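You operate a simulated robot arm through the tools that you are given. There is no shell and no other tool. Be economical: measure what you need, move in short steps, check, and stop when the job is done.

Carry out the task below with a simulated robot arm. There is one attempt and no reset: what you move stays moved.

Task
Sweep the spilt ash into the dustpan and tip it into the blue bin.
Fine: leave no heap on the store bench; brush and dustpan go back where they lay. Set down upright: orange hand brush.

Only the result counts: the job must be done as asked and must still hold three seconds after the hand-in. Knocking over, shifting, dropping, spilling or breaking anything else fails it.

Robot
A 7-joint arm with a two-finger gripper on a trunk, on a base that drives. Base frame: it is fixed to the floor where the robot stands at the start and does not move with it; the origin is under the middle of the robot, x ahead of it, y to its left, z up; the surface under the hand at the start is at about z = 900. Units: mm, rad, N and s.
With the tool pointing down near the work surface it reaches from about 320 to 760 mm from the robot's upright axis, wherever it stands. Its first joint turns from -2.496 to 2.496 rad. Payload 2.45 kg.
The tool frame sits at the grasp point between the pads (the TCP): z along the fingers, y along the line on which they close. The tips reach 26 mm beyond it. Largest opening 96 mm; the body of the gripper starts 69 mm behind the TCP.
Orientation is told as [roll, pitch, yaw] about the base's x, y, z axes, in that order, counted from this pose: with the fingers straight down and closing along the base's y, the tool's x points along the base's -x, its y along +y and its z along -z.

Tools
- The arm moves only by the tool apply_moves. Its argument "commands" is text: rows parted by semicolons, each of 6 numbers parted by spaces: the shift along the tool's x, y, z in m, then the turn, a rotation vector about the tool's x, y, z in rad. In form: tx ty tz rx ry rz; .... A call has 1 to 12 rows; each row shifts and turns the commanded pose from where the row before left it, along the tool's axes as they then stand. "jaw" is the finger opening in m, from 0 to 0.096, set as the call begins (left out, the last holds). A row lasts 0.2 s, in which the tool goes at most 50 mm and 0.15 rad; a call with a longer step from one row to the next is refused whole, and so is a gripper value outside its range. Where a pose cannot be reached the arm comes as near as it can. A force on the tool above 40 N (or 10 N above the force at the start of the call, whichever is more), or a blocked arm, ends the call early, and 0.2 s more pass. Each finger halts on what it meets, pressing with about 34 N; the grip force reading is that of the motor and also rises with nothing between the fingers. The clock runs only during rows and for 0.2 s after the last one: add rows that do not move to give the fingers time. It gives the time, the measured TCP pose, the force on the tool (base axes), the opening and the grip force at its end, in the units of the frame above (readings bear some noise), with the torque about the TCP (base axes, N m) and any sound that the robot's microphone picked up.
- Cameras (640 x 400 px; columns grow to the right, rows downward): "scene" is now at [22.2, 185.3, 1499.2]; the picture's right is [0.11, -0.99, 0.00], its down [-0.78, -0.09, -0.62] and it looks along [0.62, 0.07, -0.78] (base axes); focal length 257 px, centre (320, 200). "wrist" rides on the gripper at [82, 3, -98] in the tool frame; the picture's right is [-0.04, 1.00, 0.00], its down [-0.73, -0.03, -0.68] and it looks along [-0.68, -0.03, 0.73] (tool axes); focal length 256 px, centre (320, 200). There is no depth. A picture from a camera that has moved, and an enlarged one, comes with that camera's place and axes in the base frame and with its lens. The place of the scene camera against the robot may be out by one fixed shift of up to 12 mm in any direction.
- camera(camera): a new picture of that camera. No time passes.
- move_column(by): slides the trunk up (or, below 0, down) by that many mm; the arm and the scene camera ride with it, the base frame stays. It gives what a move gives, with no picture.
- drive_base(legs): drives the robot by 1 to 6 legs, each [ahead, turn to the left] in mm and rad, along the robot's own axes; the way and the turn of a leg run together, so that a leg with both is an arc; at most 1500 mm and 3.142 rad a leg. The arm and the cameras ride along, it lands a little off, and it stops where it bumps. It gives what a move gives.
- head_to(pan, tilt): turns the head with the scene camera to pan (to the left, within 2.705 rad either way) and tilt (down, from -0.506 to 1.204), counted from straight ahead of the robot. It gives what a move gives.
- close_up(camera, box): a new picture of the part [left, top, right, bottom] of that camera's present view, enlarged. No time passes.
- sign_off(): hands the job in; it is judged then, once.

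Go step by step. Nothing tells you exact positions but the pictures and the camera data: compare them with the known pose of the tool, close in by small moves and look again before you grip or let go. The budget is 120 turns and 82 pictures, counting those below and the enlarged ones. Unless the task says otherwise, let go and move clear before handing in, and close with one line.

The tools are called by a JSON object that holds its "method" and its "body". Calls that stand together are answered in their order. apply_moves: Moves the arm, as the interface text tells. Its arguments: {"type":"object","properties":{"commands":{"type":"string"},"jaw":{"type":"number"}},"required":["commands"]} The other tools are called the same way: move_column (by) slides the trunk up or down; drive_base (legs) drives the base; head_to (pan, tilt) turns the head that bears the scene camera; camera (camera) takes a picture; close_up (camera, box) takes an enlarged picture of a part of a camera's view; sign_off () hands the job in.

At the start:

```text
time_s: 0.0
tool_pos: [457.7, 188.1, 1143.3]
ee_rot: [-0.002, 0.0, 0.0]
wrist_force: [-0.6, 0.8, -0.7]
wrist_torque: [0.0, 0.03, -0.02]
gripper_width: 95.8
grasp_force: 0.0
trunk travel left (down, up): [-550.0, 90.0]
robot x, y, heading: [1.1, 1.0, -0.002]
head pan, tilt: [0.108, 0.901]
```

scene: 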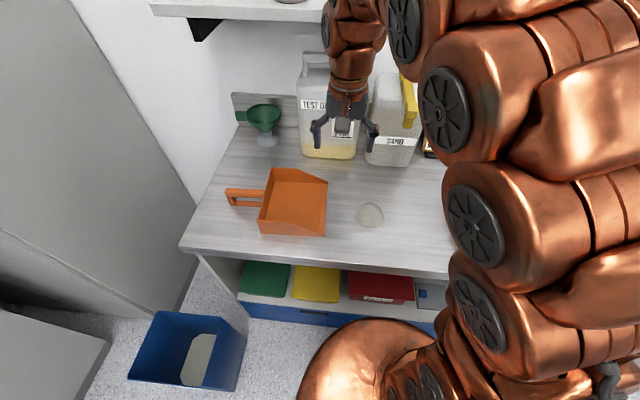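
wrist: 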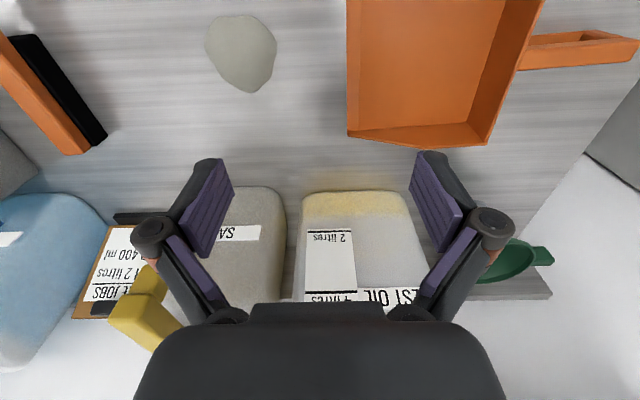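

The ash heap appears to be at about (455, 92). The dustpan is left of it with its mouth facing the ash, and the brush lies to the right near (490, -175). I'll move the wrist camera over the brush for a better look.

{"method": "apply_moves", "body": {"commands": "0.02 -0.045 0 0 0 0;0.02 -0.045 0 0 0 0;0.02 -0.045 0 0 0 0;0.02 -0.045 0 0 0 0;0 -0.045 0 0 0 0;0 -0.045 0 0 0 0"}}

{"method": "camera", "body": {"camera": "wrist"}}

{"method": "camera", "body": {"camera": "scene"}}

```text
time_s: 1.4
tool_pos: [380.1, -80.9, 1142.8]
ee_rot: [0.0, 0.0, -0.001]
wrist_force: [-0.6, -0.1, -0.4]
wrist_torque: [-0.04, 0.01, -0.01]
gripper_width: 95.9
grasp_force: 0.1
trunk travel left (down, up): [-550.0, 90.0]
robot x, y, heading: [-2.6, 0.9, 0.003]
head pan, tilt: [0.108, 0.901]
```

```text
79 pictures are left
camera wrist: at [298.8, -76.7, 1242.4], right [0.04, 1.0, 0.0], down [0.73, -0.03, 0.68], along [0.68, -0.03, -0.73], focal length 256 px, centre (320, 200)
```

wrist: 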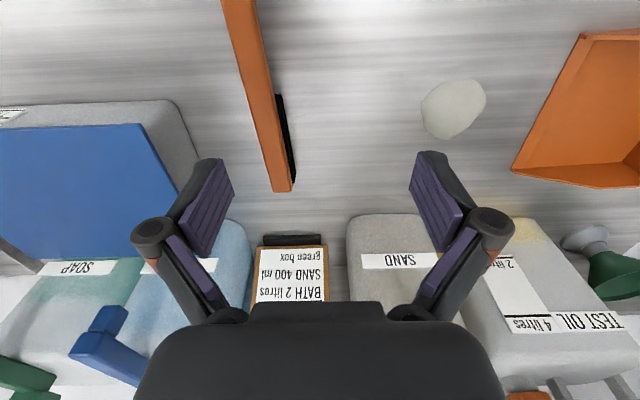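

```text
78 pictures are left
camera scene: at [22.1, 185.5, 1499.2], right [0.11, -0.99, 0.0], down [-0.78, -0.09, -0.62], along [0.62, 0.07, -0.78], focal length 257 px, centre (320, 200)
```

scene: 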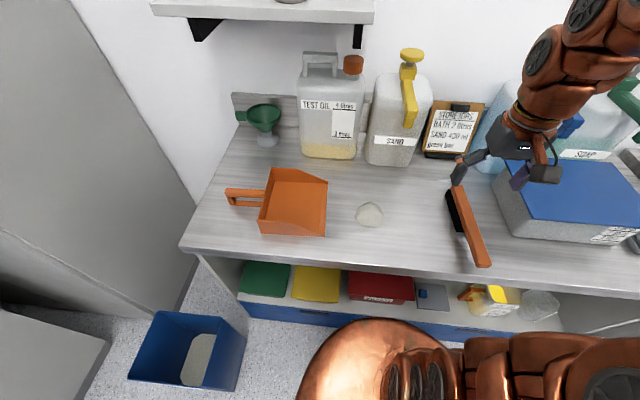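

The brush lies roughly along x at about y = -110. I'll enlarge the brush, the pan and the bin.

{"method": "close_up", "body": {"camera": "scene", "box": [420, 160, 520, 280]}}

{"method": "close_up", "body": {"camera": "scene", "box": [210, 150, 390, 262]}}

{"method": "close_up", "body": {"camera": "scene", "box": [110, 290, 270, 400]}}

{"method": "close_up", "body": {"camera": "wrist", "box": [200, 0, 340, 200]}}

```text
3.33 times, centred on (470, 220) of scene
camera zoom: at [22.1, 185.5, 1499.2], right [0.11, -0.99, 0.0], down [-0.78, -0.09, -0.62], along [0.62, 0.07, -0.78], focal length 857 px, centre (-180, 133)
```

zoom: 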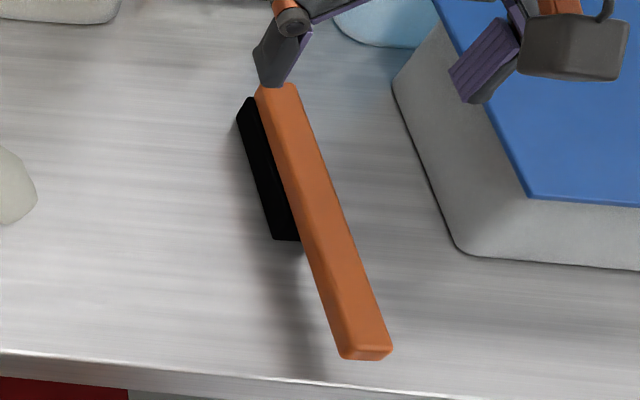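

```text
3.56 times, centred on (300, 206) of scene
camera zoom: at [22.1, 185.5, 1499.2], right [0.11, -0.99, 0.0], down [-0.78, -0.09, -0.62], along [0.62, 0.07, -0.78], focal length 914 px, centre (391, 179)
```

zoom: 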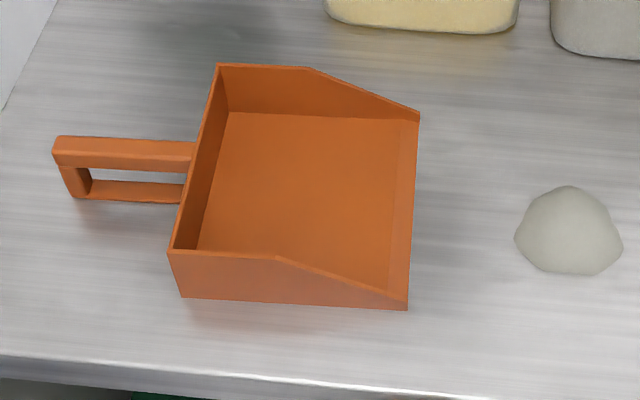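

```text
3.64 times, centred on (190, 345) of scene
camera zoom: at [22.1, 185.5, 1499.2], right [0.11, -0.99, 0.0], down [-0.78, -0.09, -0.62], along [0.62, 0.07, -0.78], focal length 935 px, centre (793, -327)
```

zoom: 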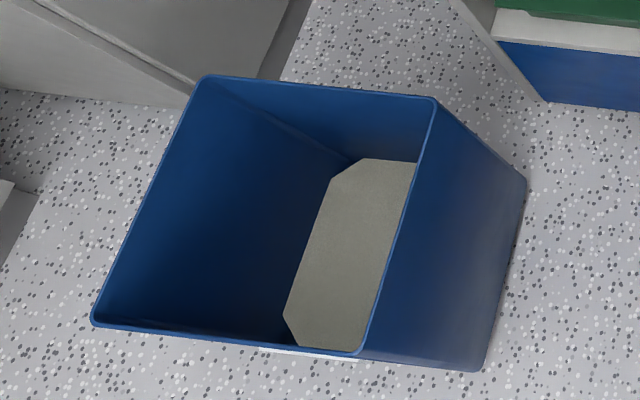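

```text
2.00 times, centred on (270, 100) of wrist
camera zoom: at [298.8, -76.7, 1242.4], right [0.04, 1.0, 0.0], down [0.73, -0.03, 0.68], along [0.68, -0.03, -0.73], focal length 512 px, centre (420, 400)
```

zoom: 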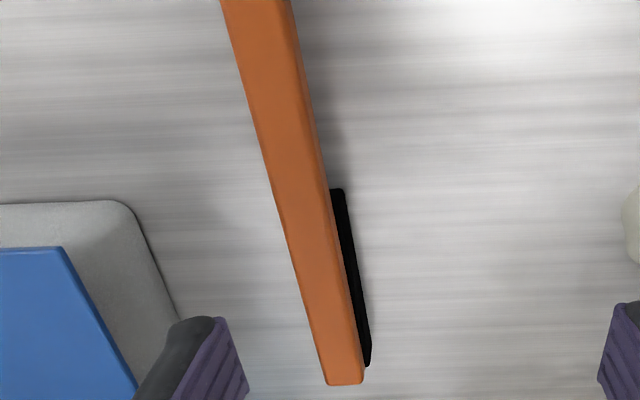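

The brush stands on its bristles: its back is at about z 953, running from (549,-144) to the handle end at (309,-155). I'll move above the handle at x≈380 and check the alignment before gripping.

{"method": "apply_moves", "body": {"commands": "0 -0.036 -0 0 0 -0.046;0 -0.036 0.04 0 0 0;0 0 0.04 0 0 0;0 0 0.035 0 0 0", "jaw": 0.08}}

{"method": "camera", "body": {"camera": "wrist"}}

{"method": "camera", "body": {"camera": "scene"}}

```text
refused: row 2 steps farther than a row can; nothing moved
```

```text
73 pictures are left
camera wrist: at [298.8, -76.7, 1242.4], right [0.04, 1.0, 0.0], down [0.73, -0.03, 0.68], along [0.68, -0.03, -0.73], focal length 256 px, centre (320, 200)
```

wrist: 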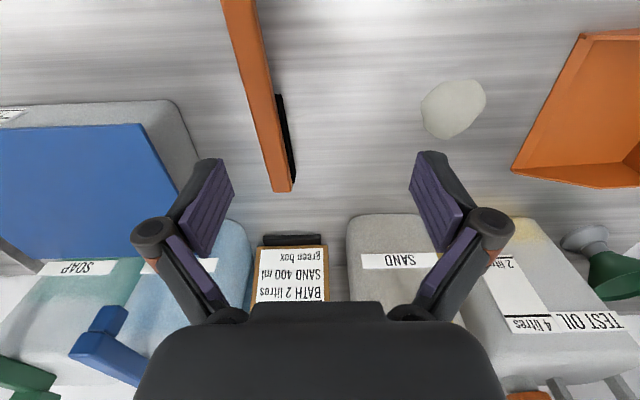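

```text
72 pictures are left
camera scene: at [22.1, 185.5, 1499.2], right [0.11, -0.99, 0.0], down [-0.78, -0.09, -0.62], along [0.62, 0.07, -0.78], focal length 257 px, centre (320, 200)
```

scene: 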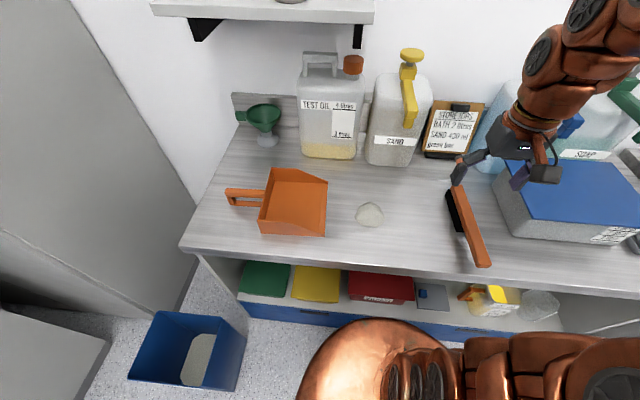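

Row 2 was too long, so nothing moved. I'll split the move into shorter rows.

{"method": "apply_moves", "body": {"commands": "0 -0.036 0 0 0 -0.046;0 -0.036 0.02 0 0 0;0 0 0.04 0 0 0;0 0 0.04 0 0 0;0 0 0.015 0 0 0", "jaw": 0.08}}

{"method": "camera", "body": {"camera": "wrist"}}

{"method": "camera", "body": {"camera": "scene"}}

```text
time_s: 2.6
tool_pos: [379.4, -153.7, 1025.5]
ee_rot: [-0.001, -0.002, 0.044]
wrist_force: [-0.2, 0.5, 0.1]
wrist_torque: [-0.02, -0.03, -0.02]
gripper_width: 79.8
grasp_force: 0.0
trunk travel left (down, up): [-550.0, 90.0]
robot x, y, heading: [0.9, -3.5, 0.001]
head pan, tilt: [0.108, 0.901]
```

```text
71 pictures are left
camera wrist: at [297.7, -153.4, 1125.1], right [-0.01, 1.0, 0.0], down [0.73, 0.01, 0.68], along [0.68, 0.0, -0.73], focal length 256 px, centre (320, 200)
```

wrist: 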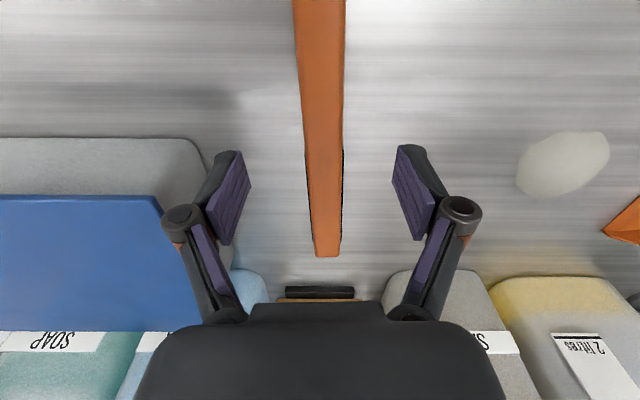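

```text
70 pictures are left
camera scene: at [22.1, 185.1, 1499.2], right [0.11, -0.99, 0.0], down [-0.78, -0.09, -0.62], along [0.62, 0.07, -0.78], focal length 257 px, centre (320, 200)
```

scene: 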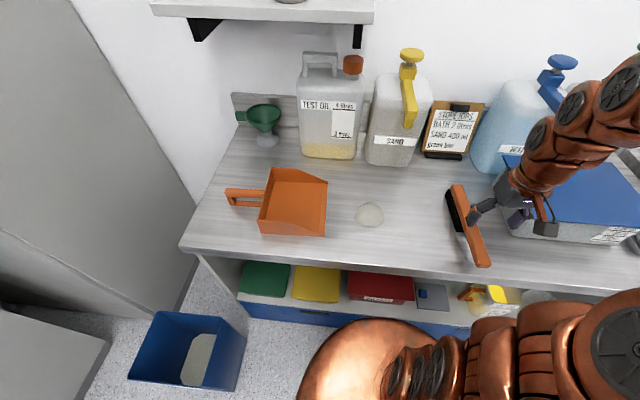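

The gripper is aligned within about 2 mm. I'll descend and grip the handle.

{"method": "apply_moves", "body": {"commands": "0 0.002 0.04 0 0 0;0 0 0.03 0 0 0;0 0 0.012 0 0 0;0 0 0 0 0 0", "jaw": 0.08}}

{"method": "apply_moves", "body": {"commands": "0 0 0 0 0 0;0 0 0 0 0 0;0 0 0 0 0 0;0 0 0 0 0 0;0 0 0 0 0 0;0 0 0 0 0 0", "jaw": 0.01}}

{"method": "camera", "body": {"camera": "wrist"}}

{"method": "close_up", "body": {"camera": "scene", "box": [420, 160, 520, 280]}}

```text
time_s: 3.6
tool_pos: [378.6, -151.5, 944.8]
ee_rot: [-0.001, 0.0, 0.048]
wrist_force: [0.4, -0.4, -0.1]
wrist_torque: [0.01, 0.01, -0.01]
gripper_width: 79.9
grasp_force: 0.2
trunk travel left (down, up): [-550.0, 90.0]
robot x, y, heading: [-1.3, 3.3, -0.002]
head pan, tilt: [0.108, 0.901]
```

```text
time_s: 5.0
tool_pos: [378.4, -150.8, 945.3]
ee_rot: [0.002, 0.0, 0.046]
wrist_force: [0.4, -0.1, 0.8]
wrist_torque: [-0.02, 0.01, -0.06]
gripper_width: 28.6
grasp_force: 33.8
trunk travel left (down, up): [-550.0, 90.0]
robot x, y, heading: [0.7, -3.2, 0.002]
head pan, tilt: [0.108, 0.901]
```

```text
69 pictures are left
camera wrist: at [297.4, -151.4, 1044.7], right [-0.01, 1.0, 0.0], down [0.73, 0.0, 0.68], along [0.68, 0.0, -0.73], focal length 256 px, centre (320, 200)
```

wrist: 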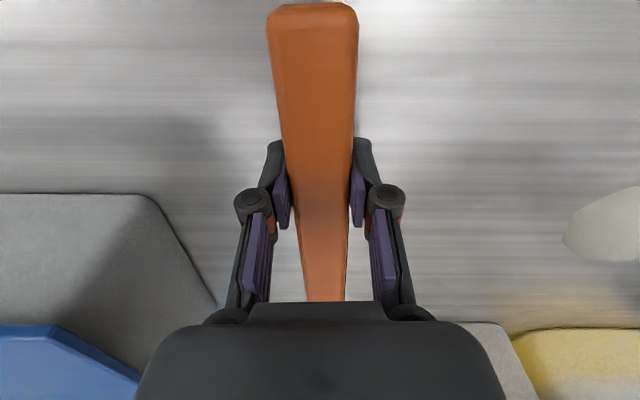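

```text
3.33 times, centred on (470, 220) of scene
camera zoom: at [22.2, 185.1, 1499.2], right [0.11, -0.99, 0.0], down [-0.78, -0.09, -0.62], along [0.62, 0.07, -0.78], focal length 857 px, centre (-180, 133)
```

zoom: 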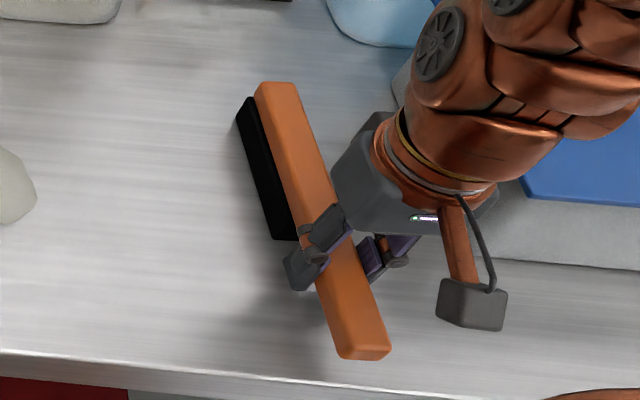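

The brush is held, and its home pose is TCP (378.5, -151, 945) with yaw 0.046. I'll lift it, carry it to the right of the ash at a slight yaw so the handle trails, then check.

{"method": "apply_moves", "body": {"commands": "0 0 -0.02 0 0 0;0 0 -0.02 0 0 0;0.013 0.037 0 0 0 0;0.013 0.037 0 0 0 0;0 0.037 0 0 0 0;0 0.037 0 0 0 0;0 0 0 0 0 -0.08;0 0 0 0 0 -0.074;0 0 0 0 0 0"}}

{"method": "camera", "body": {"camera": "wrist"}}

{"method": "camera", "body": {"camera": "scene"}}

```text
time_s: 7.0
tool_pos: [346.5, -3.4, 986.6]
ee_rot: [0.0, 0.0, 0.202]
wrist_force: [-0.3, -0.3, -1.1]
wrist_torque: [-0.02, 0.17, 0.02]
gripper_width: 28.7
grasp_force: 34.5
trunk travel left (down, up): [-550.0, 90.0]
robot x, y, heading: [-5.2, -3.3, 0.002]
head pan, tilt: [0.108, 0.901]
```

```text
67 pictures are left
camera wrist: at [266.1, -16.8, 1085.6], right [-0.16, 0.99, 0.0], down [0.72, 0.12, 0.68], along [0.67, 0.11, -0.73], focal length 256 px, centre (320, 200)
```

wrist: 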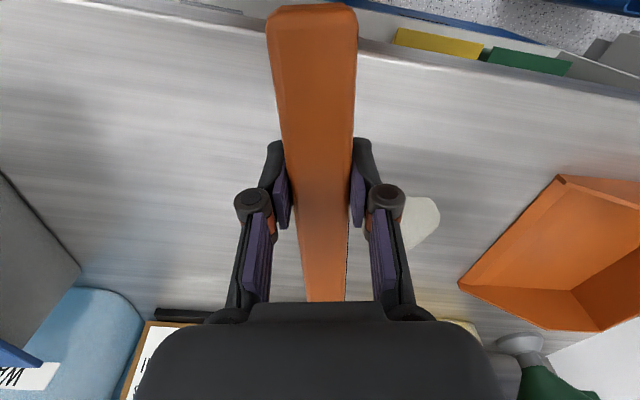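

```text
66 pictures are left
camera scene: at [22.2, 185.2, 1499.2], right [0.11, -0.99, 0.0], down [-0.78, -0.09, -0.62], along [0.62, 0.07, -0.78], focal length 257 px, centre (320, 200)
```

scene: 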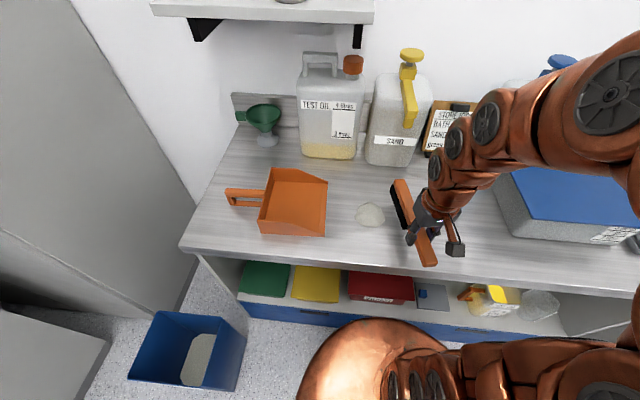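

The brush is right of the ash and still well gripped. I'll lower it to bench contact.

{"method": "apply_moves", "body": {"commands": "0 0 0.02 0 0 0;0 0 0.02 0 0 0;0 0 0.001 0 0 0"}}

{"method": "close_up", "body": {"camera": "scene", "box": [240, 160, 460, 280]}}

```text
time_s: 7.8
tool_pos: [347.0, -5.1, 946.5]
ee_rot: [-0.002, 0.003, 0.2]
wrist_force: [-0.3, 0.4, -1.8]
wrist_torque: [-0.02, 0.14, -0.01]
gripper_width: 28.6
grasp_force: 34.3
trunk travel left (down, up): [-550.0, 90.0]
robot x, y, heading: [3.0, -0.3, 0.0]
head pan, tilt: [0.108, 0.901]
```

```text
2.91 times, centred on (350, 220) of scene
camera zoom: at [22.2, 185.2, 1499.2], right [0.11, -0.99, 0.0], down [-0.78, -0.09, -0.62], along [0.62, 0.07, -0.78], focal length 748 px, centre (233, 142)
```

zoom: 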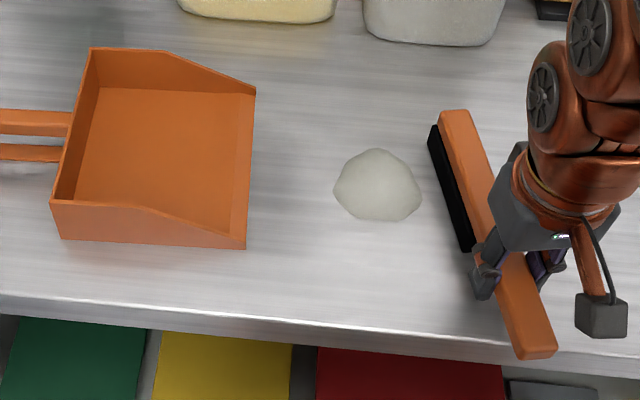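

The bristles span the whole ash heap. I'll press lightly and sweep 100 mm to the left.

{"method": "apply_moves", "body": {"commands": "0 0 0.002 0 0 0;-0.004 0.0196 0 0 0 0;-0.004 0.0196 0 0 0 0;-0.004 0.0196 0 0 0 0;-0.004 0.0196 0 0 0 0;-0.004 0.0196 0 0 0 0;0 0 0 0 0 0"}}

{"method": "close_up", "body": {"camera": "scene", "box": [240, 160, 460, 280]}}

```text
time_s: 9.4
tool_pos: [344.0, 96.6, 945.6]
ee_rot: [0.001, 0.001, 0.2]
wrist_force: [-0.2, 0.1, -0.6]
wrist_torque: [-0.01, 0.09, 0.0]
gripper_width: 28.5
grasp_force: 34.5
trunk travel left (down, up): [-550.0, 90.0]
robot x, y, heading: [0.9, -0.6, -0.004]
head pan, tilt: [0.108, 0.901]
```

```text
2.91 times, centred on (350, 220) of scene
camera zoom: at [22.2, 185.3, 1499.1], right [0.11, -0.99, 0.0], down [-0.78, -0.09, -0.62], along [0.62, 0.07, -0.78], focal length 748 px, centre (233, 142)
```

zoom: 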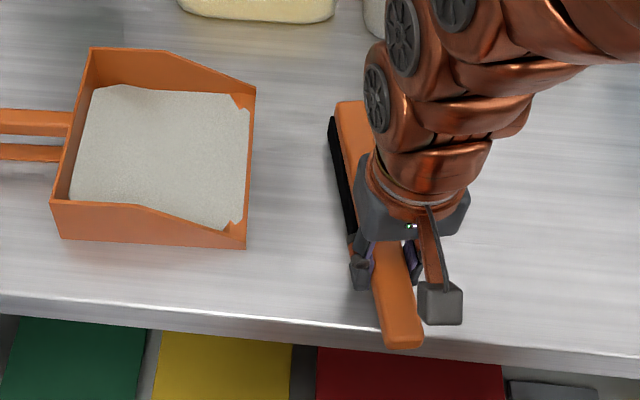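

The ash is now in the dustpan and none remains on the bench. I'll take the brush back to where it lay.

{"method": "apply_moves", "body": {"commands": "0 0 -0.02 0 0 0;0 0 -0.02 0 0 0;0 0 0 0 0 0.077;0 0 0 0 0 0.077;-0.004 -0.042 0 0 0 0;-0.004 -0.042 0 0 0 0;-0.004 -0.042 0 0 0 0;-0.004 -0.041 0 0 0 0;-0.004 -0.041 0 0 0 0;-0.003 -0.041 0 0 0 0;0 0 0 0 0 0"}}

{"method": "close_up", "body": {"camera": "scene", "box": [420, 160, 520, 280]}}

```text
time_s: 11.8
tool_pos: [379.6, -152.3, 982.6]
ee_rot: [0.0, 0.001, 0.047]
wrist_force: [0.5, 0.1, -1.4]
wrist_torque: [-0.03, 0.16, 0.05]
gripper_width: 28.6
grasp_force: 33.7
trunk travel left (down, up): [-550.0, 90.0]
robot x, y, heading: [0.5, -0.3, 0.004]
head pan, tilt: [0.108, 0.901]
```

```text
3.33 times, centred on (470, 220) of scene
camera zoom: at [22.3, 185.0, 1499.2], right [0.11, -0.99, 0.0], down [-0.78, -0.09, -0.62], along [0.62, 0.07, -0.78], focal length 857 px, centre (-180, 133)
```

zoom: 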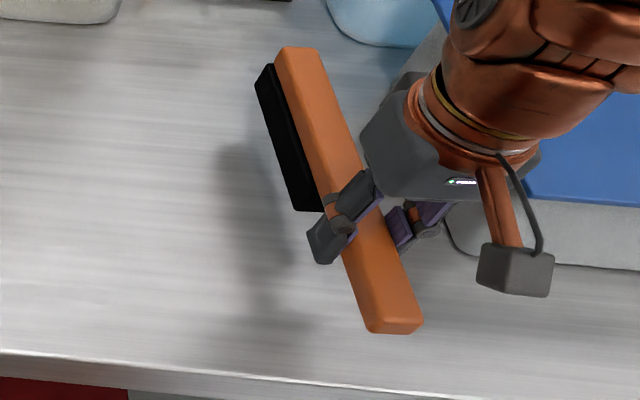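

{"method": "apply_moves", "body": {"commands": "0.001 0.001 0.02 0 0 0;0 0 0.012 0 0 0;0 0 0.004 0 0 0;0 0 0.001 0 0 0;0 0 0.001 0 0 0"}}

{"method": "close_up", "body": {"camera": "scene", "box": [420, 160, 520, 280]}}

```text
time_s: 13.0
tool_pos: [379.1, -150.8, 945.2]
ee_rot: [0.0, 0.0, 0.048]
wrist_force: [0.0, 0.0, -0.9]
wrist_torque: [-0.02, 0.16, 0.0]
gripper_width: 28.6
grasp_force: 34.1
trunk travel left (down, up): [-550.0, 90.0]
robot x, y, heading: [0.3, 2.5, 0.003]
head pan, tilt: [0.108, 0.901]
```

```text
3.33 times, centred on (470, 220) of scene
camera zoom: at [22.2, 185.1, 1499.2], right [0.11, -0.99, 0.0], down [-0.78, -0.09, -0.62], along [0.62, 0.07, -0.78], focal length 857 px, centre (-180, 133)
```

zoom: 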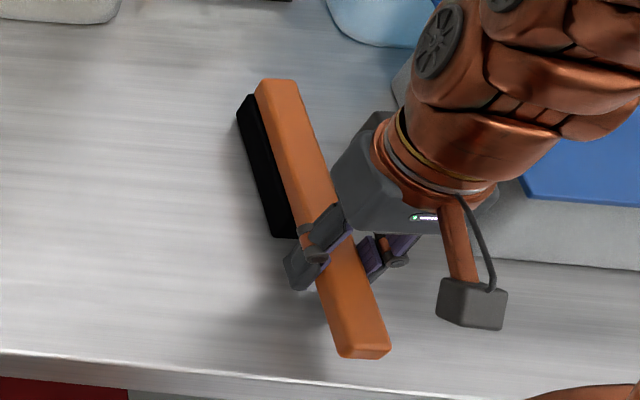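

The brush is back at its spot but still appears to hang 2–3 mm above the bench. I'll lower until it touches.

{"method": "apply_moves", "body": {"commands": "0 0 0.0015 0 0 0;0 0 0.0015 0 0 0;0 0 0 0 0 0"}}

{"method": "close_up", "body": {"camera": "scene", "box": [420, 160, 520, 280]}}

```text
time_s: 13.8
tool_pos: [379.3, -151.9, 943.4]
ee_rot: [-0.001, -0.003, 0.045]
wrist_force: [-6.8, -1.4, 20.5]
wrist_torque: [0.0, -0.54, -0.04]
gripper_width: 28.6
grasp_force: 33.5
trunk travel left (down, up): [-550.0, 90.0]
robot x, y, heading: [-0.4, 1.0, 0.001]
head pan, tilt: [0.108, 0.901]
```

```text
3.33 times, centred on (470, 220) of scene
camera zoom: at [21.1, 185.3, 1499.4], right [0.11, -0.99, 0.0], down [-0.78, -0.09, -0.62], along [0.62, 0.07, -0.78], focal length 857 px, centre (-180, 133)
```

zoom: 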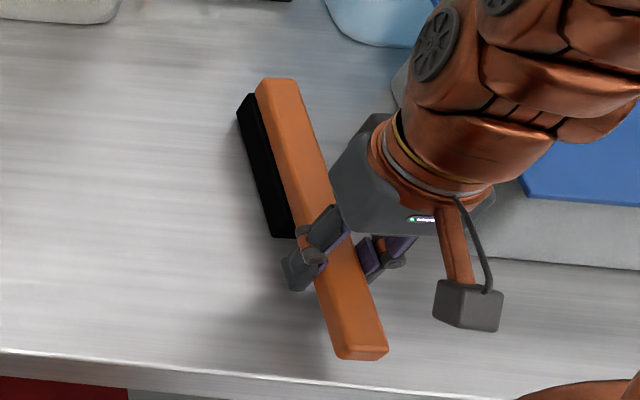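

The brush is in contact with the bench. I'll ease off 1 mm, open the jaws slowly, and rise clear.

{"method": "apply_moves", "body": {"commands": "0 0 -0.0012 0 0 0;0 0 0 0 0 0"}}

{"method": "apply_moves", "body": {"commands": "0 0 0 0 0 0;0 0 0 0 0 0;0 0 0 0 0 0;0 0 0 0 0 0;0 0 -0.03 0 0 0;0 0 -0.04 0 0 0;0 0 -0.04 0 0 0;0 0 -0.04 0 0 0;0 0 -0.04 0 0 0", "jaw": 0.08}}

{"method": "close_up", "body": {"camera": "scene", "box": [420, 160, 520, 280]}}

```text
time_s: 14.4
tool_pos: [379.9, -151.9, 943.2]
ee_rot: [0.0, -0.001, 0.047]
wrist_force: [-1.9, 1.6, 3.3]
wrist_torque: [-0.05, 0.02, 0.01]
gripper_width: 28.7
grasp_force: 33.8
trunk travel left (down, up): [-550.0, 90.0]
robot x, y, heading: [-1.3, 1.8, -0.004]
head pan, tilt: [0.108, 0.901]
```

```text
time_s: 16.4
tool_pos: [381.9, -152.4, 1135.6]
ee_rot: [-0.001, 0.0, 0.047]
wrist_force: [0.1, 0.3, -0.2]
wrist_torque: [0.01, -0.01, 0.02]
gripper_width: 80.1
grasp_force: 0.0
trunk travel left (down, up): [-550.0, 90.0]
robot x, y, heading: [-0.9, 2.1, -0.003]
head pan, tilt: [0.108, 0.901]
```

```text
3.33 times, centred on (470, 220) of scene
camera zoom: at [22.3, 185.0, 1499.2], right [0.11, -0.99, 0.0], down [-0.78, -0.09, -0.62], along [0.62, 0.07, -0.78], focal length 857 px, centre (-180, 133)
```

zoom: 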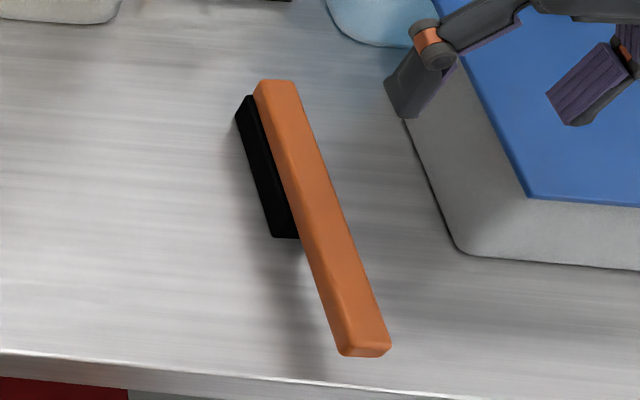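

The brush is upright at its place, within about 2 mm. Next I'll move over toward the dustpan handle to view it.

{"method": "apply_moves", "body": {"commands": "0 0.048 0 0 0 0.046;0 0.048 0 0 0 0;0 0.048 0 0 0 0;0 0.048 0 0 0 0;0 0.048 0 0 0 0;0 0.048 0 0 0 0;0 0.048 0 0 0 0;0 0.048 0 0 0 0;0 0.048 0 0 0 0;0 0.048 0 0 0 0;0 0.04 0 0 0 0"}}

{"method": "camera", "body": {"camera": "wrist"}}

{"method": "camera", "body": {"camera": "scene"}}

```text
time_s: 18.8
tool_pos: [376.1, 367.6, 1135.6]
ee_rot: [0.0, 0.0, 0.0]
wrist_force: [0.1, -0.2, 0.6]
wrist_torque: [0.04, -0.03, -0.02]
gripper_width: 79.9
grasp_force: 0.0
trunk travel left (down, up): [-550.0, 90.0]
robot x, y, heading: [0.0, 2.2, -0.004]
head pan, tilt: [0.108, 0.901]
```

```text
59 pictures are left
camera wrist: at [294.4, 370.2, 1233.9], right [0.04, 1.0, 0.0], down [0.73, -0.03, 0.68], along [0.68, -0.03, -0.73], focal length 256 px, centre (320, 200)
```

wrist: 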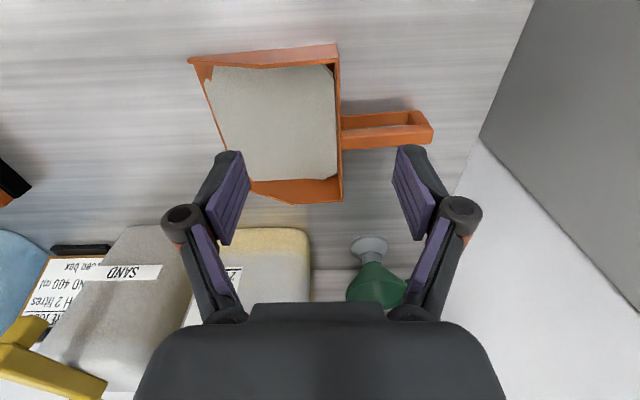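

```text
58 pictures are left
camera scene: at [21.9, 185.0, 1499.2], right [0.11, -0.99, 0.0], down [-0.78, -0.09, -0.62], along [0.62, 0.07, -0.78], focal length 257 px, centre (320, 200)
```

scene: 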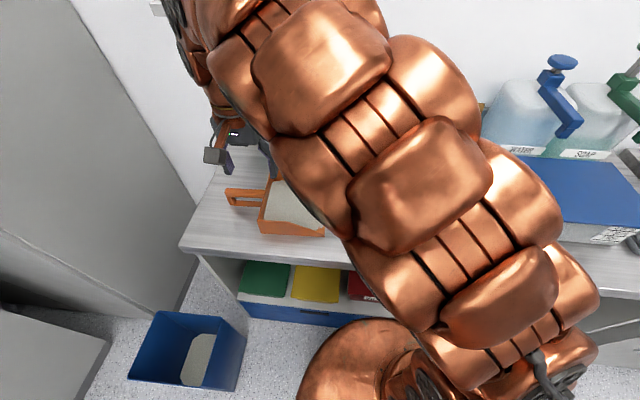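

{"method": "close_up", "body": {"camera": "wrist", "box": [180, 30, 460, 210]}}

{"method": "close_up", "body": {"camera": "scene", "box": [210, 160, 340, 250]}}

```text
2.22 times, centred on (320, 120) of wrist
camera zoom: at [294.4, 370.2, 1233.9], right [0.04, 1.0, 0.0], down [0.73, -0.03, 0.68], along [0.68, -0.03, -0.73], focal length 569 px, centre (320, 378)
```

zoom: 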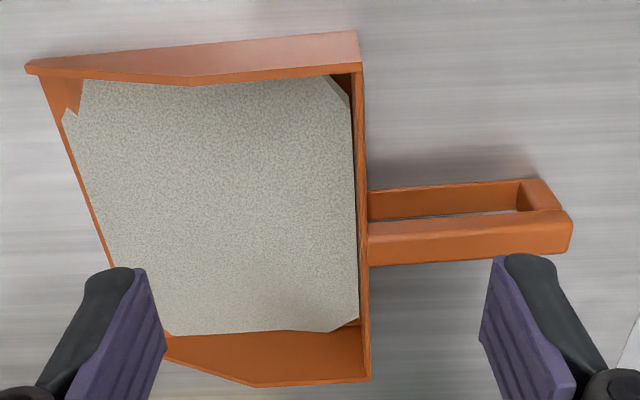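

```text
4.44 times, centred on (275, 205) of scene
camera zoom: at [21.9, 185.0, 1499.2], right [0.11, -0.99, 0.0], down [-0.78, -0.09, -0.62], along [0.62, 0.07, -0.78], focal length 1142 px, centre (520, 178)
```

zoom: 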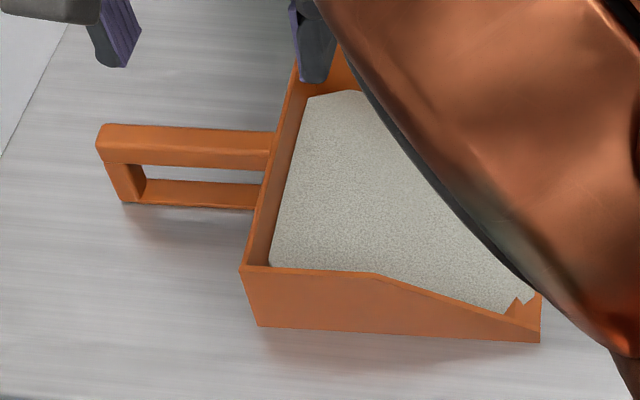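

The dustpan handle is an upright D-shaped loop at about x 448–470, y 390–497, top z ≈ 950. I'll turn the gripper by +90° so the fingers close across it, hover above it, and check.

{"method": "apply_moves", "body": {"commands": "0 0 0 0 0 -0.143;0 0 0 0 0 -0.143;0 0 0 0 0 -0.143;0 0 0 0 0 -0.143;0 0 0 0 0 -0.143;0 0 0 0 0 -0.143;0 0 0 0 0 -0.143;0 0 0 0 0 -0.143;0 0 0 0 0 -0.143;0 0 0 0 0 -0.143;0 0 0 0 0 -0.141"}}

{"method": "apply_moves", "body": {"commands": "-0.03 -0.03 0 0 0 0;-0.027 -0.03 0 0 0 0;0 -0.023 0.02 0 0 0;0 0 0.04 0 0 0;0 0 0.035 0 0 0;0 0 0 0 0 0"}}

{"method": "camera", "body": {"camera": "wrist"}}

{"method": "camera", "body": {"camera": "scene"}}

```text
time_s: 21.2
tool_pos: [379.1, 368.6, 1132.8]
ee_rot: [0.0, 0.001, 1.572]
wrist_force: [0.2, -0.5, -0.4]
wrist_torque: [0.01, 0.02, 0.01]
gripper_width: 79.8
grasp_force: 0.1
trunk travel left (down, up): [-550.0, 90.0]
robot x, y, heading: [-2.5, -1.5, 0.001]
head pan, tilt: [0.108, 0.901]
```

```text
time_s: 22.6
tool_pos: [461.4, 424.9, 1036.7]
ee_rot: [-0.001, 0.0, 1.571]
wrist_force: [0.9, -0.6, -0.3]
wrist_torque: [0.05, 0.04, 0.01]
gripper_width: 80.0
grasp_force: 0.0
trunk travel left (down, up): [-550.0, 90.0]
robot x, y, heading: [0.7, -4.0, -0.002]
head pan, tilt: [0.108, 0.901]
```

```text
55 pictures are left
camera wrist: at [458.4, 343.3, 1136.5], right [-1.0, 0.04, 0.0], down [0.03, 0.73, 0.68], along [0.03, 0.68, -0.73], focal length 256 px, centre (320, 200)
```

wrist: 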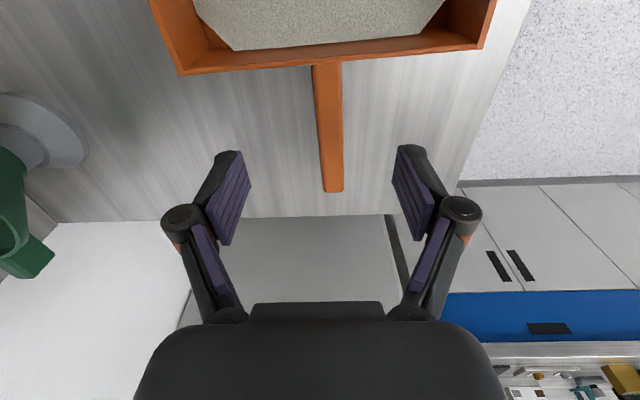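

```text
54 pictures are left
camera scene: at [22.3, 185.5, 1499.2], right [0.11, -0.99, 0.0], down [-0.78, -0.09, -0.62], along [0.62, 0.07, -0.78], focal length 257 px, centre (320, 200)
```

scene: 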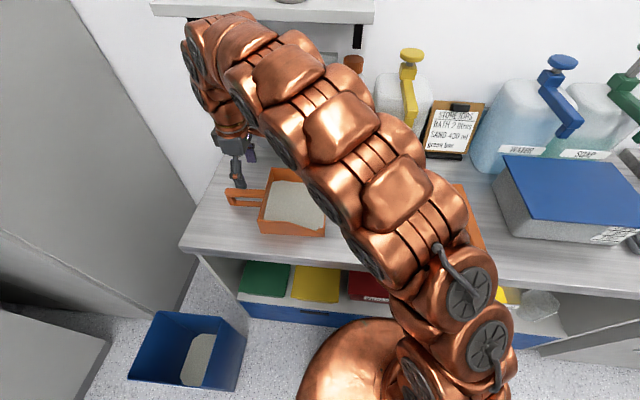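

The handle centreline is at x≈455, turned about +0.03 rad. I'll correct for that and descend over it.

{"method": "apply_moves", "body": {"commands": "0 0.0055 0 0 0 -0.03;0 0 0.04 0 0 0;0 0 0.035 0 0 0;0 0 0 0 0 0"}}

{"method": "camera", "body": {"camera": "wrist"}}

```text
time_s: 23.6
tool_pos: [456.0, 426.9, 962.5]
ee_rot: [0.0, 0.001, 1.6]
wrist_force: [-0.1, -1.2, -0.5]
wrist_torque: [0.01, 0.0, 0.02]
gripper_width: 79.7
grasp_force: 0.1
trunk travel left (down, up): [-550.0, 90.0]
robot x, y, heading: [-0.8, -0.1, -0.002]
head pan, tilt: [0.108, 0.901]
```

```text
53 pictures are left
camera wrist: at [454.8, 345.3, 1062.0], right [-1.0, 0.01, 0.0], down [0.01, 0.73, 0.68], along [0.01, 0.68, -0.73], focal length 256 px, centre (320, 200)
```

wrist: 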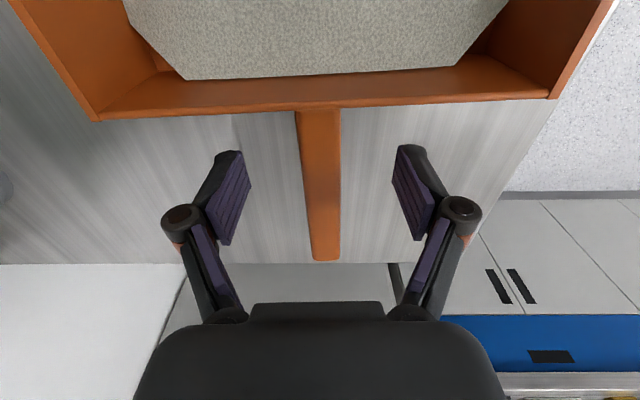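

The alignment looks good. I'll descend the last 30 mm and close.

{"method": "apply_moves", "body": {"commands": "0 0 0.02 0 0 0;0 0 0.01 0 0 0;0 0 0 0 0 0"}}

{"method": "apply_moves", "body": {"commands": "0 0 0 0 0 0;0 0 0 0 0 0;0 0 0 0 0 0;0 0 0 0 0 0;0 0 0 0 0 0;0 0 0 0 0 0;0 0 0 0 0 0", "jaw": 0.005}}

{"method": "camera", "body": {"camera": "wrist"}}

{"method": "close_up", "body": {"camera": "scene", "box": [210, 150, 390, 262]}}

```text
time_s: 24.4
tool_pos: [456.8, 425.2, 933.7]
ee_rot: [-0.001, 0.001, 1.601]
wrist_force: [0.6, 0.1, -0.2]
wrist_torque: [-0.01, 0.03, 0.0]
gripper_width: 79.8
grasp_force: 0.2
trunk travel left (down, up): [-550.0, 90.0]
robot x, y, heading: [-2.4, 0.4, -0.002]
head pan, tilt: [0.108, 0.901]
```

```text
time_s: 26.0
tool_pos: [457.3, 423.8, 934.2]
ee_rot: [0.0, 0.0, 1.602]
wrist_force: [-0.8, 0.7, 0.8]
wrist_torque: [0.02, -0.02, 0.14]
gripper_width: 18.1
grasp_force: 34.8
trunk travel left (down, up): [-550.0, 90.0]
robot x, y, heading: [-0.9, -0.6, 0.004]
head pan, tilt: [0.108, 0.901]
```

```text
52 pictures are left
camera wrist: at [455.5, 343.2, 1033.1], right [-1.0, 0.01, 0.0], down [0.01, 0.73, 0.68], along [0.01, 0.68, -0.73], focal length 256 px, centre (320, 200)
```

wrist: 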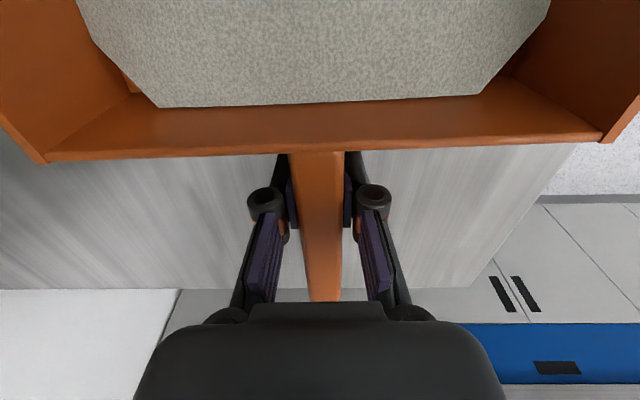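

```text
3.56 times, centred on (300, 206) of scene
camera zoom: at [22.2, 185.4, 1499.2], right [0.11, -0.99, 0.0], down [-0.78, -0.09, -0.62], along [0.62, 0.07, -0.78], focal length 914 px, centre (391, 179)
```

zoom: 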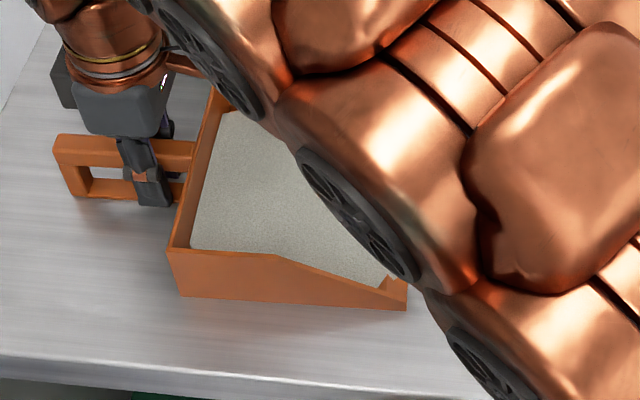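

The pan is gripped and its home grasp pose is (457, 425, 934), yaw 1.60. I'll lift gently and check for sag.

{"method": "apply_moves", "body": {"commands": "0 0 -0.01 0 0 0;0 0 -0.015 0 0 0;0 0 -0.015 0 0 0;0 0 0 0 0 0"}}

{"method": "camera", "body": {"camera": "wrist"}}

{"method": "close_up", "body": {"camera": "scene", "box": [210, 150, 390, 262]}}

```text
time_s: 27.0
tool_pos: [455.9, 424.1, 973.8]
ee_rot: [0.001, 0.001, 1.601]
wrist_force: [-0.2, 0.5, -2.3]
wrist_torque: [0.17, -0.01, 0.01]
gripper_width: 17.8
grasp_force: 33.7
trunk travel left (down, up): [-550.0, 90.0]
robot x, y, heading: [-3.0, -1.4, 0.004]
head pan, tilt: [0.108, 0.901]
```

```text
50 pictures are left
camera wrist: at [454.5, 343.6, 1072.2], right [-1.0, 0.01, 0.0], down [0.01, 0.73, 0.68], along [0.01, 0.68, -0.73], focal length 256 px, centre (320, 200)
```

wrist: 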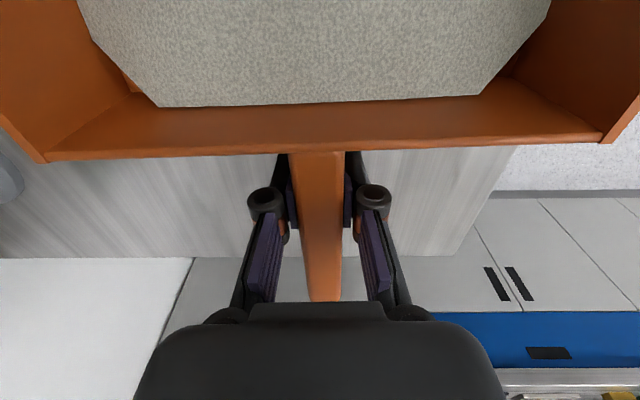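

```text
3.56 times, centred on (300, 206) of scene
camera zoom: at [22.3, 185.5, 1499.2], right [0.11, -0.99, 0.0], down [-0.78, -0.09, -0.62], along [0.62, 0.07, -0.78], focal length 914 px, centre (391, 179)
```

zoom: 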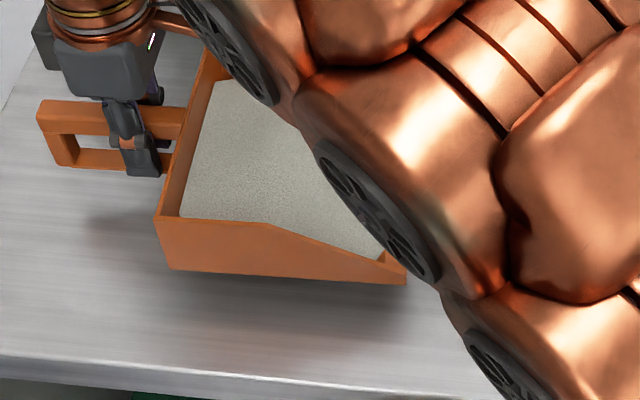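

The grip holds with no sag; the pan weighs about 0.25 kg. I'll tilt the lip up slightly and raise a bit, and turn the head left to see the bin area.

{"method": "apply_moves", "body": {"commands": "0 0 -0.02 0 0.06 0;0 0 -0.02 0 0.04 0;0 0 -0.02 0 0 0;0 0 0 0 0 0"}}

{"method": "head_to", "body": {"pan": 1.2, "tilt": 0.9}}

{"method": "camera", "body": {"camera": "scene"}}

```text
time_s: 28.0
tool_pos: [453.3, 428.7, 1033.6]
ee_rot: [0.001, 0.101, 1.601]
wrist_force: [-0.3, 0.5, -2.3]
wrist_torque: [0.16, -0.02, 0.02]
gripper_width: 17.7
grasp_force: 33.8
trunk travel left (down, up): [-550.0, 90.0]
robot x, y, heading: [-2.9, -3.2, 0.004]
head pan, tilt: [0.108, 0.901]
```

```text
time_s: 29.3
tool_pos: [455.2, 429.0, 1033.1]
ee_rot: [-0.001, 0.102, 1.602]
wrist_force: [-0.4, -0.2, -2.1]
wrist_torque: [0.15, 0.0, 0.0]
gripper_width: 17.8
grasp_force: 33.8
trunk travel left (down, up): [-550.0, 90.0]
robot x, y, heading: [-2.9, 0.3, 0.001]
head pan, tilt: [1.201, 0.901]
```

```text
48 pictures are left
camera scene: at [-25.4, 247.7, 1499.2], right [0.93, -0.36, 0.0], down [-0.28, -0.73, -0.62], along [0.23, 0.58, -0.78], focal length 257 px, centre (320, 200)
```

scene: 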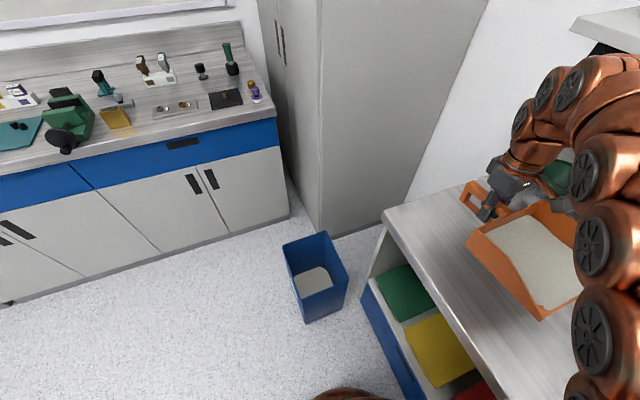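

The bin is in clear view. I'll enlarge it for precise corners.

{"method": "close_up", "body": {"camera": "scene", "box": [260, 220, 370, 330]}}

```text
3.64 times, centred on (315, 275) of scene
camera zoom: at [-25.4, 247.7, 1499.2], right [0.93, -0.36, 0.0], down [-0.28, -0.73, -0.62], along [0.23, 0.58, -0.78], focal length 935 px, centre (338, -73)
```

zoom: 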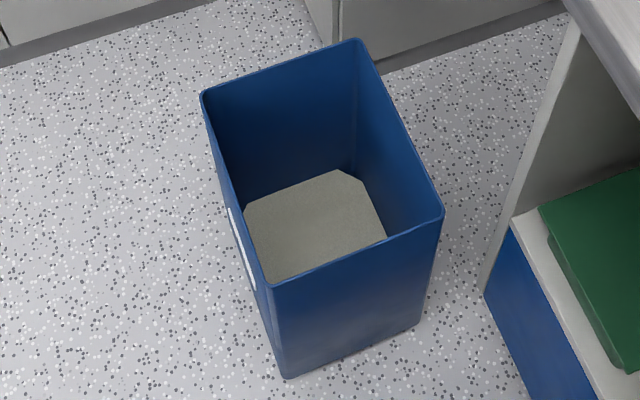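

The bin rim spans about x 25–238, y 583–834, z ≈ 430–480, centre (131, 708). I'll carry the level pan over there in two stages.

{"method": "apply_moves", "body": {"commands": "-0.0313 0.0315 -0.0031 0 0 0;-0.0313 0.0315 -0.0031 0 0 0;-0.0313 0.0315 -0.0031 0 0 0;-0.0313 0.0315 -0.0031 0 0 0;-0.0313 0.0315 -0.0031 0 0 0"}}

{"method": "apply_moves", "body": {"commands": "-0.0313 0.0315 -0.0031 0 0 0;-0.0313 0.0315 -0.0031 0 0 0;-0.0313 0.0315 -0.0031 0 0 0;-0.0313 0.0315 -0.0031 0 0 0;-0.0313 0.0315 -0.0031 0 0 0;0 0 0 0 0 0"}}

{"method": "camera", "body": {"camera": "scene"}}

```text
time_s: 30.5
tool_pos: [291.3, 580.6, 1033.7]
ee_rot: [0.003, 0.1, 1.601]
wrist_force: [0.4, 0.6, -2.5]
wrist_torque: [0.2, 0.02, -0.01]
gripper_width: 17.7
grasp_force: 34.2
trunk travel left (down, up): [-550.0, 90.0]
robot x, y, heading: [4.3, 1.0, -0.001]
head pan, tilt: [1.201, 0.901]
```

```text
time_s: 31.9
tool_pos: [171.1, 654.0, 995.3]
ee_rot: [0.001, 0.1, 1.599]
wrist_force: [-0.8, -0.2, -2.5]
wrist_torque: [0.11, 0.02, 0.01]
gripper_width: 17.8
grasp_force: 34.0
out of reach, approached as far as the arm can: row 2, 3, 4, 5
trunk travel left (down, up): [-550.0, 90.0]
robot x, y, heading: [-4.2, -4.8, 0.004]
head pan, tilt: [1.201, 0.901]
```

```text
46 pictures are left
camera scene: at [-25.6, 248.8, 1499.0], right [0.93, -0.36, 0.0], down [-0.28, -0.73, -0.62], along [0.22, 0.58, -0.78], focal length 257 px, centre (320, 200)
```

scene: 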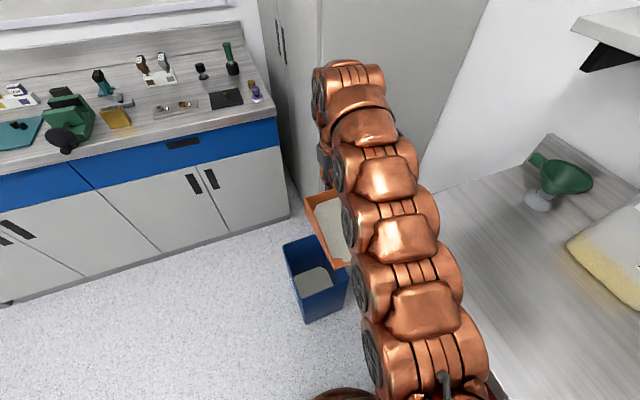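

The arm can't reach far enough outward from here, so I'll reposition the base, backing off the bench before turning left toward the bin. First I'll look at the floor behind and to the left.

{"method": "head_to", "body": {"pan": 2.5, "tilt": 0.7}}

{"method": "camera", "body": {"camera": "scene"}}

{"method": "head_to", "body": {"pan": 0.9, "tilt": 1.2}}

{"method": "camera", "body": {"camera": "scene"}}

```text
time_s: 33.4
tool_pos: [173.0, 652.1, 995.1]
ee_rot: [-0.001, 0.102, 1.6]
wrist_force: [-0.7, 0.4, -1.5]
wrist_torque: [0.17, -0.06, 0.01]
gripper_width: 17.8
grasp_force: 34.2
trunk travel left (down, up): [-550.0, 90.0]
robot x, y, heading: [1.5, 0.6, 0.003]
head pan, tilt: [2.499, 0.7]
```

```text
45 pictures are left
camera scene: at [-120.8, 228.4, 1515.3], right [0.6, 0.8, 0.0], down [0.52, -0.39, -0.76], along [-0.61, 0.46, -0.64], focal length 257 px, centre (320, 200)
```

scene: 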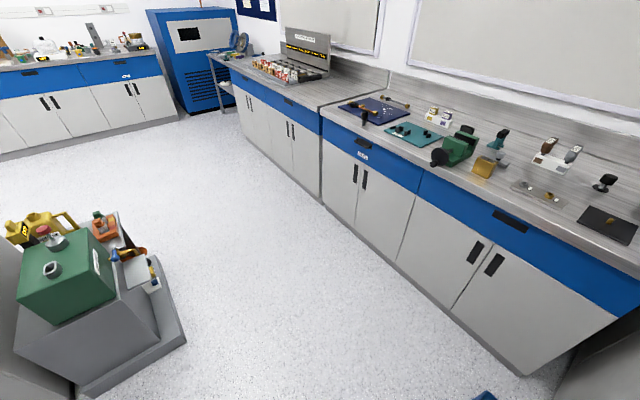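

```text
time_s: 35.1
tool_pos: [171.4, 653.6, 996.1]
ee_rot: [0.001, 0.102, 1.6]
wrist_force: [0.9, 0.3, -1.7]
wrist_torque: [0.17, -0.04, 0.01]
gripper_width: 17.9
grasp_force: 33.7
trunk travel left (down, up): [-550.0, 90.0]
robot x, y, heading: [5.6, 0.0, 0.003]
head pan, tilt: [0.901, 1.201]
```

```text
44 pictures are left
camera scene: at [-18.1, 221.3, 1479.4], right [0.78, -0.62, 0.0], down [-0.58, -0.73, -0.36], along [0.23, 0.28, -0.93], focal length 257 px, centre (320, 200)
```

scene: 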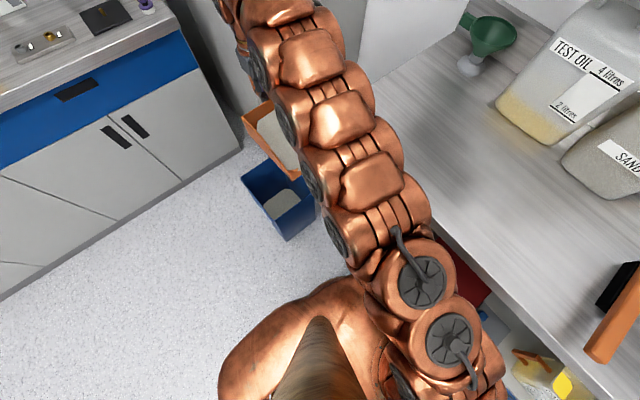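

There's a machine cart beyond x≈-1000, and otherwise the floor is clear. I'll back off 150 mm first and check that this goes cleanly.

{"method": "drive_base", "body": {"legs": [[-150, 0]]}}

{"method": "drive_base", "body": {"legs": [[0, 0.7], [0, 0.7]]}}

{"method": "camera", "body": {"camera": "wrist"}}

{"method": "camera", "body": {"camera": "scene"}}

```text
time_s: 36.4
tool_pos: [19.3, 652.5, 995.0]
ee_rot: [0.001, 0.102, 1.603]
wrist_force: [0.2, 0.8, -3.0]
wrist_torque: [0.18, 0.01, -0.01]
gripper_width: 17.7
grasp_force: 33.8
trunk travel left (down, up): [-550.0, 90.0]
robot x, y, heading: [-150.2, -0.4, 0.006]
head pan, tilt: [0.901, 1.201]
```

```text
time_s: 40.6
tool_pos: [-770.1, 270.0, 996.8]
ee_rot: [0.0, 0.099, 3.019]
wrist_force: [-0.1, 0.6, -2.3]
wrist_torque: [0.01, 0.16, 0.02]
gripper_width: 17.7
grasp_force: 34.2
trunk travel left (down, up): [-550.0, 90.0]
robot x, y, heading: [-152.9, 0.6, 1.416]
head pan, tilt: [0.901, 1.201]
```

```text
43 pictures are left
camera wrist: at [-699.8, 258.4, 1102.3], right [-0.16, -0.99, 0.0], down [-0.79, 0.13, 0.6], along [-0.59, 0.1, -0.8], focal length 256 px, centre (320, 200)
```

wrist: 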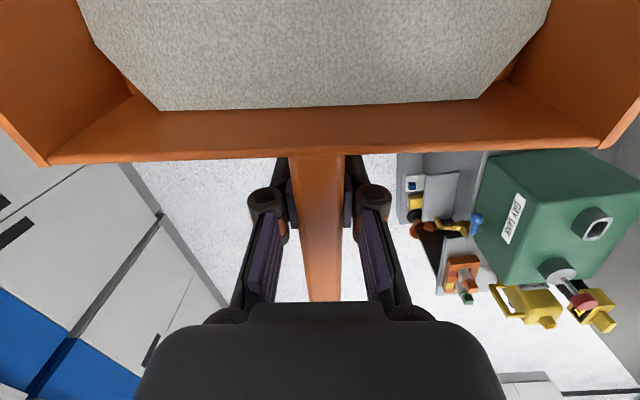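

```text
42 pictures are left
camera scene: at [-379.6, 14.5, 1479.4], right [0.73, 0.68, 0.0], down [0.63, -0.68, -0.36], along [-0.25, 0.27, -0.93], focal length 257 px, centre (320, 200)
```

scene: 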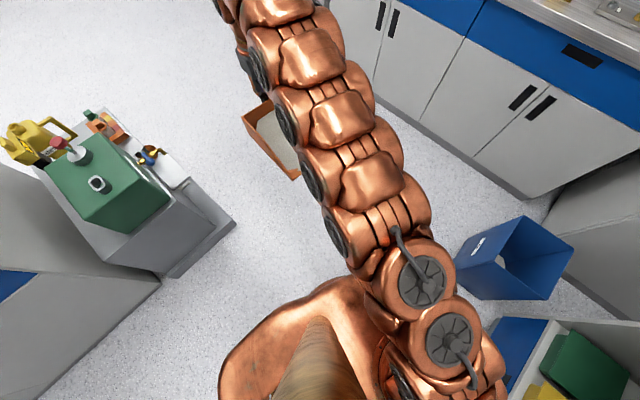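

The turn went cleanly with the ash intact. Now I'll drive ahead toward the bin's side.

{"method": "drive_base", "body": {"legs": [[220, 0]]}}

{"method": "apply_moves", "body": {"commands": "0.01 0.003 0.001 0 0 0"}}

```text
time_s: 42.3
tool_pos: [-737.0, 486.5, 995.2]
ee_rot: [0.001, 0.102, 3.018]
wrist_force: [0.0, -0.1, -2.0]
wrist_torque: [0.03, 0.17, 0.02]
gripper_width: 17.5
grasp_force: 34.1
trunk travel left (down, up): [-550.0, 90.0]
robot x, y, heading: [-116.1, 214.8, 1.424]
head pan, tilt: [0.901, 1.201]
```

```text
time_s: 42.7
tool_pos: [-727.3, 483.0, 995.5]
ee_rot: [-0.002, 0.101, 3.02]
wrist_force: [-1.0, 0.2, -3.4]
wrist_torque: [0.07, 0.17, -0.01]
gripper_width: 17.6
grasp_force: 34.4
trunk travel left (down, up): [-550.0, 90.0]
robot x, y, heading: [-117.4, 215.5, 1.416]
head pan, tilt: [0.901, 1.201]
```

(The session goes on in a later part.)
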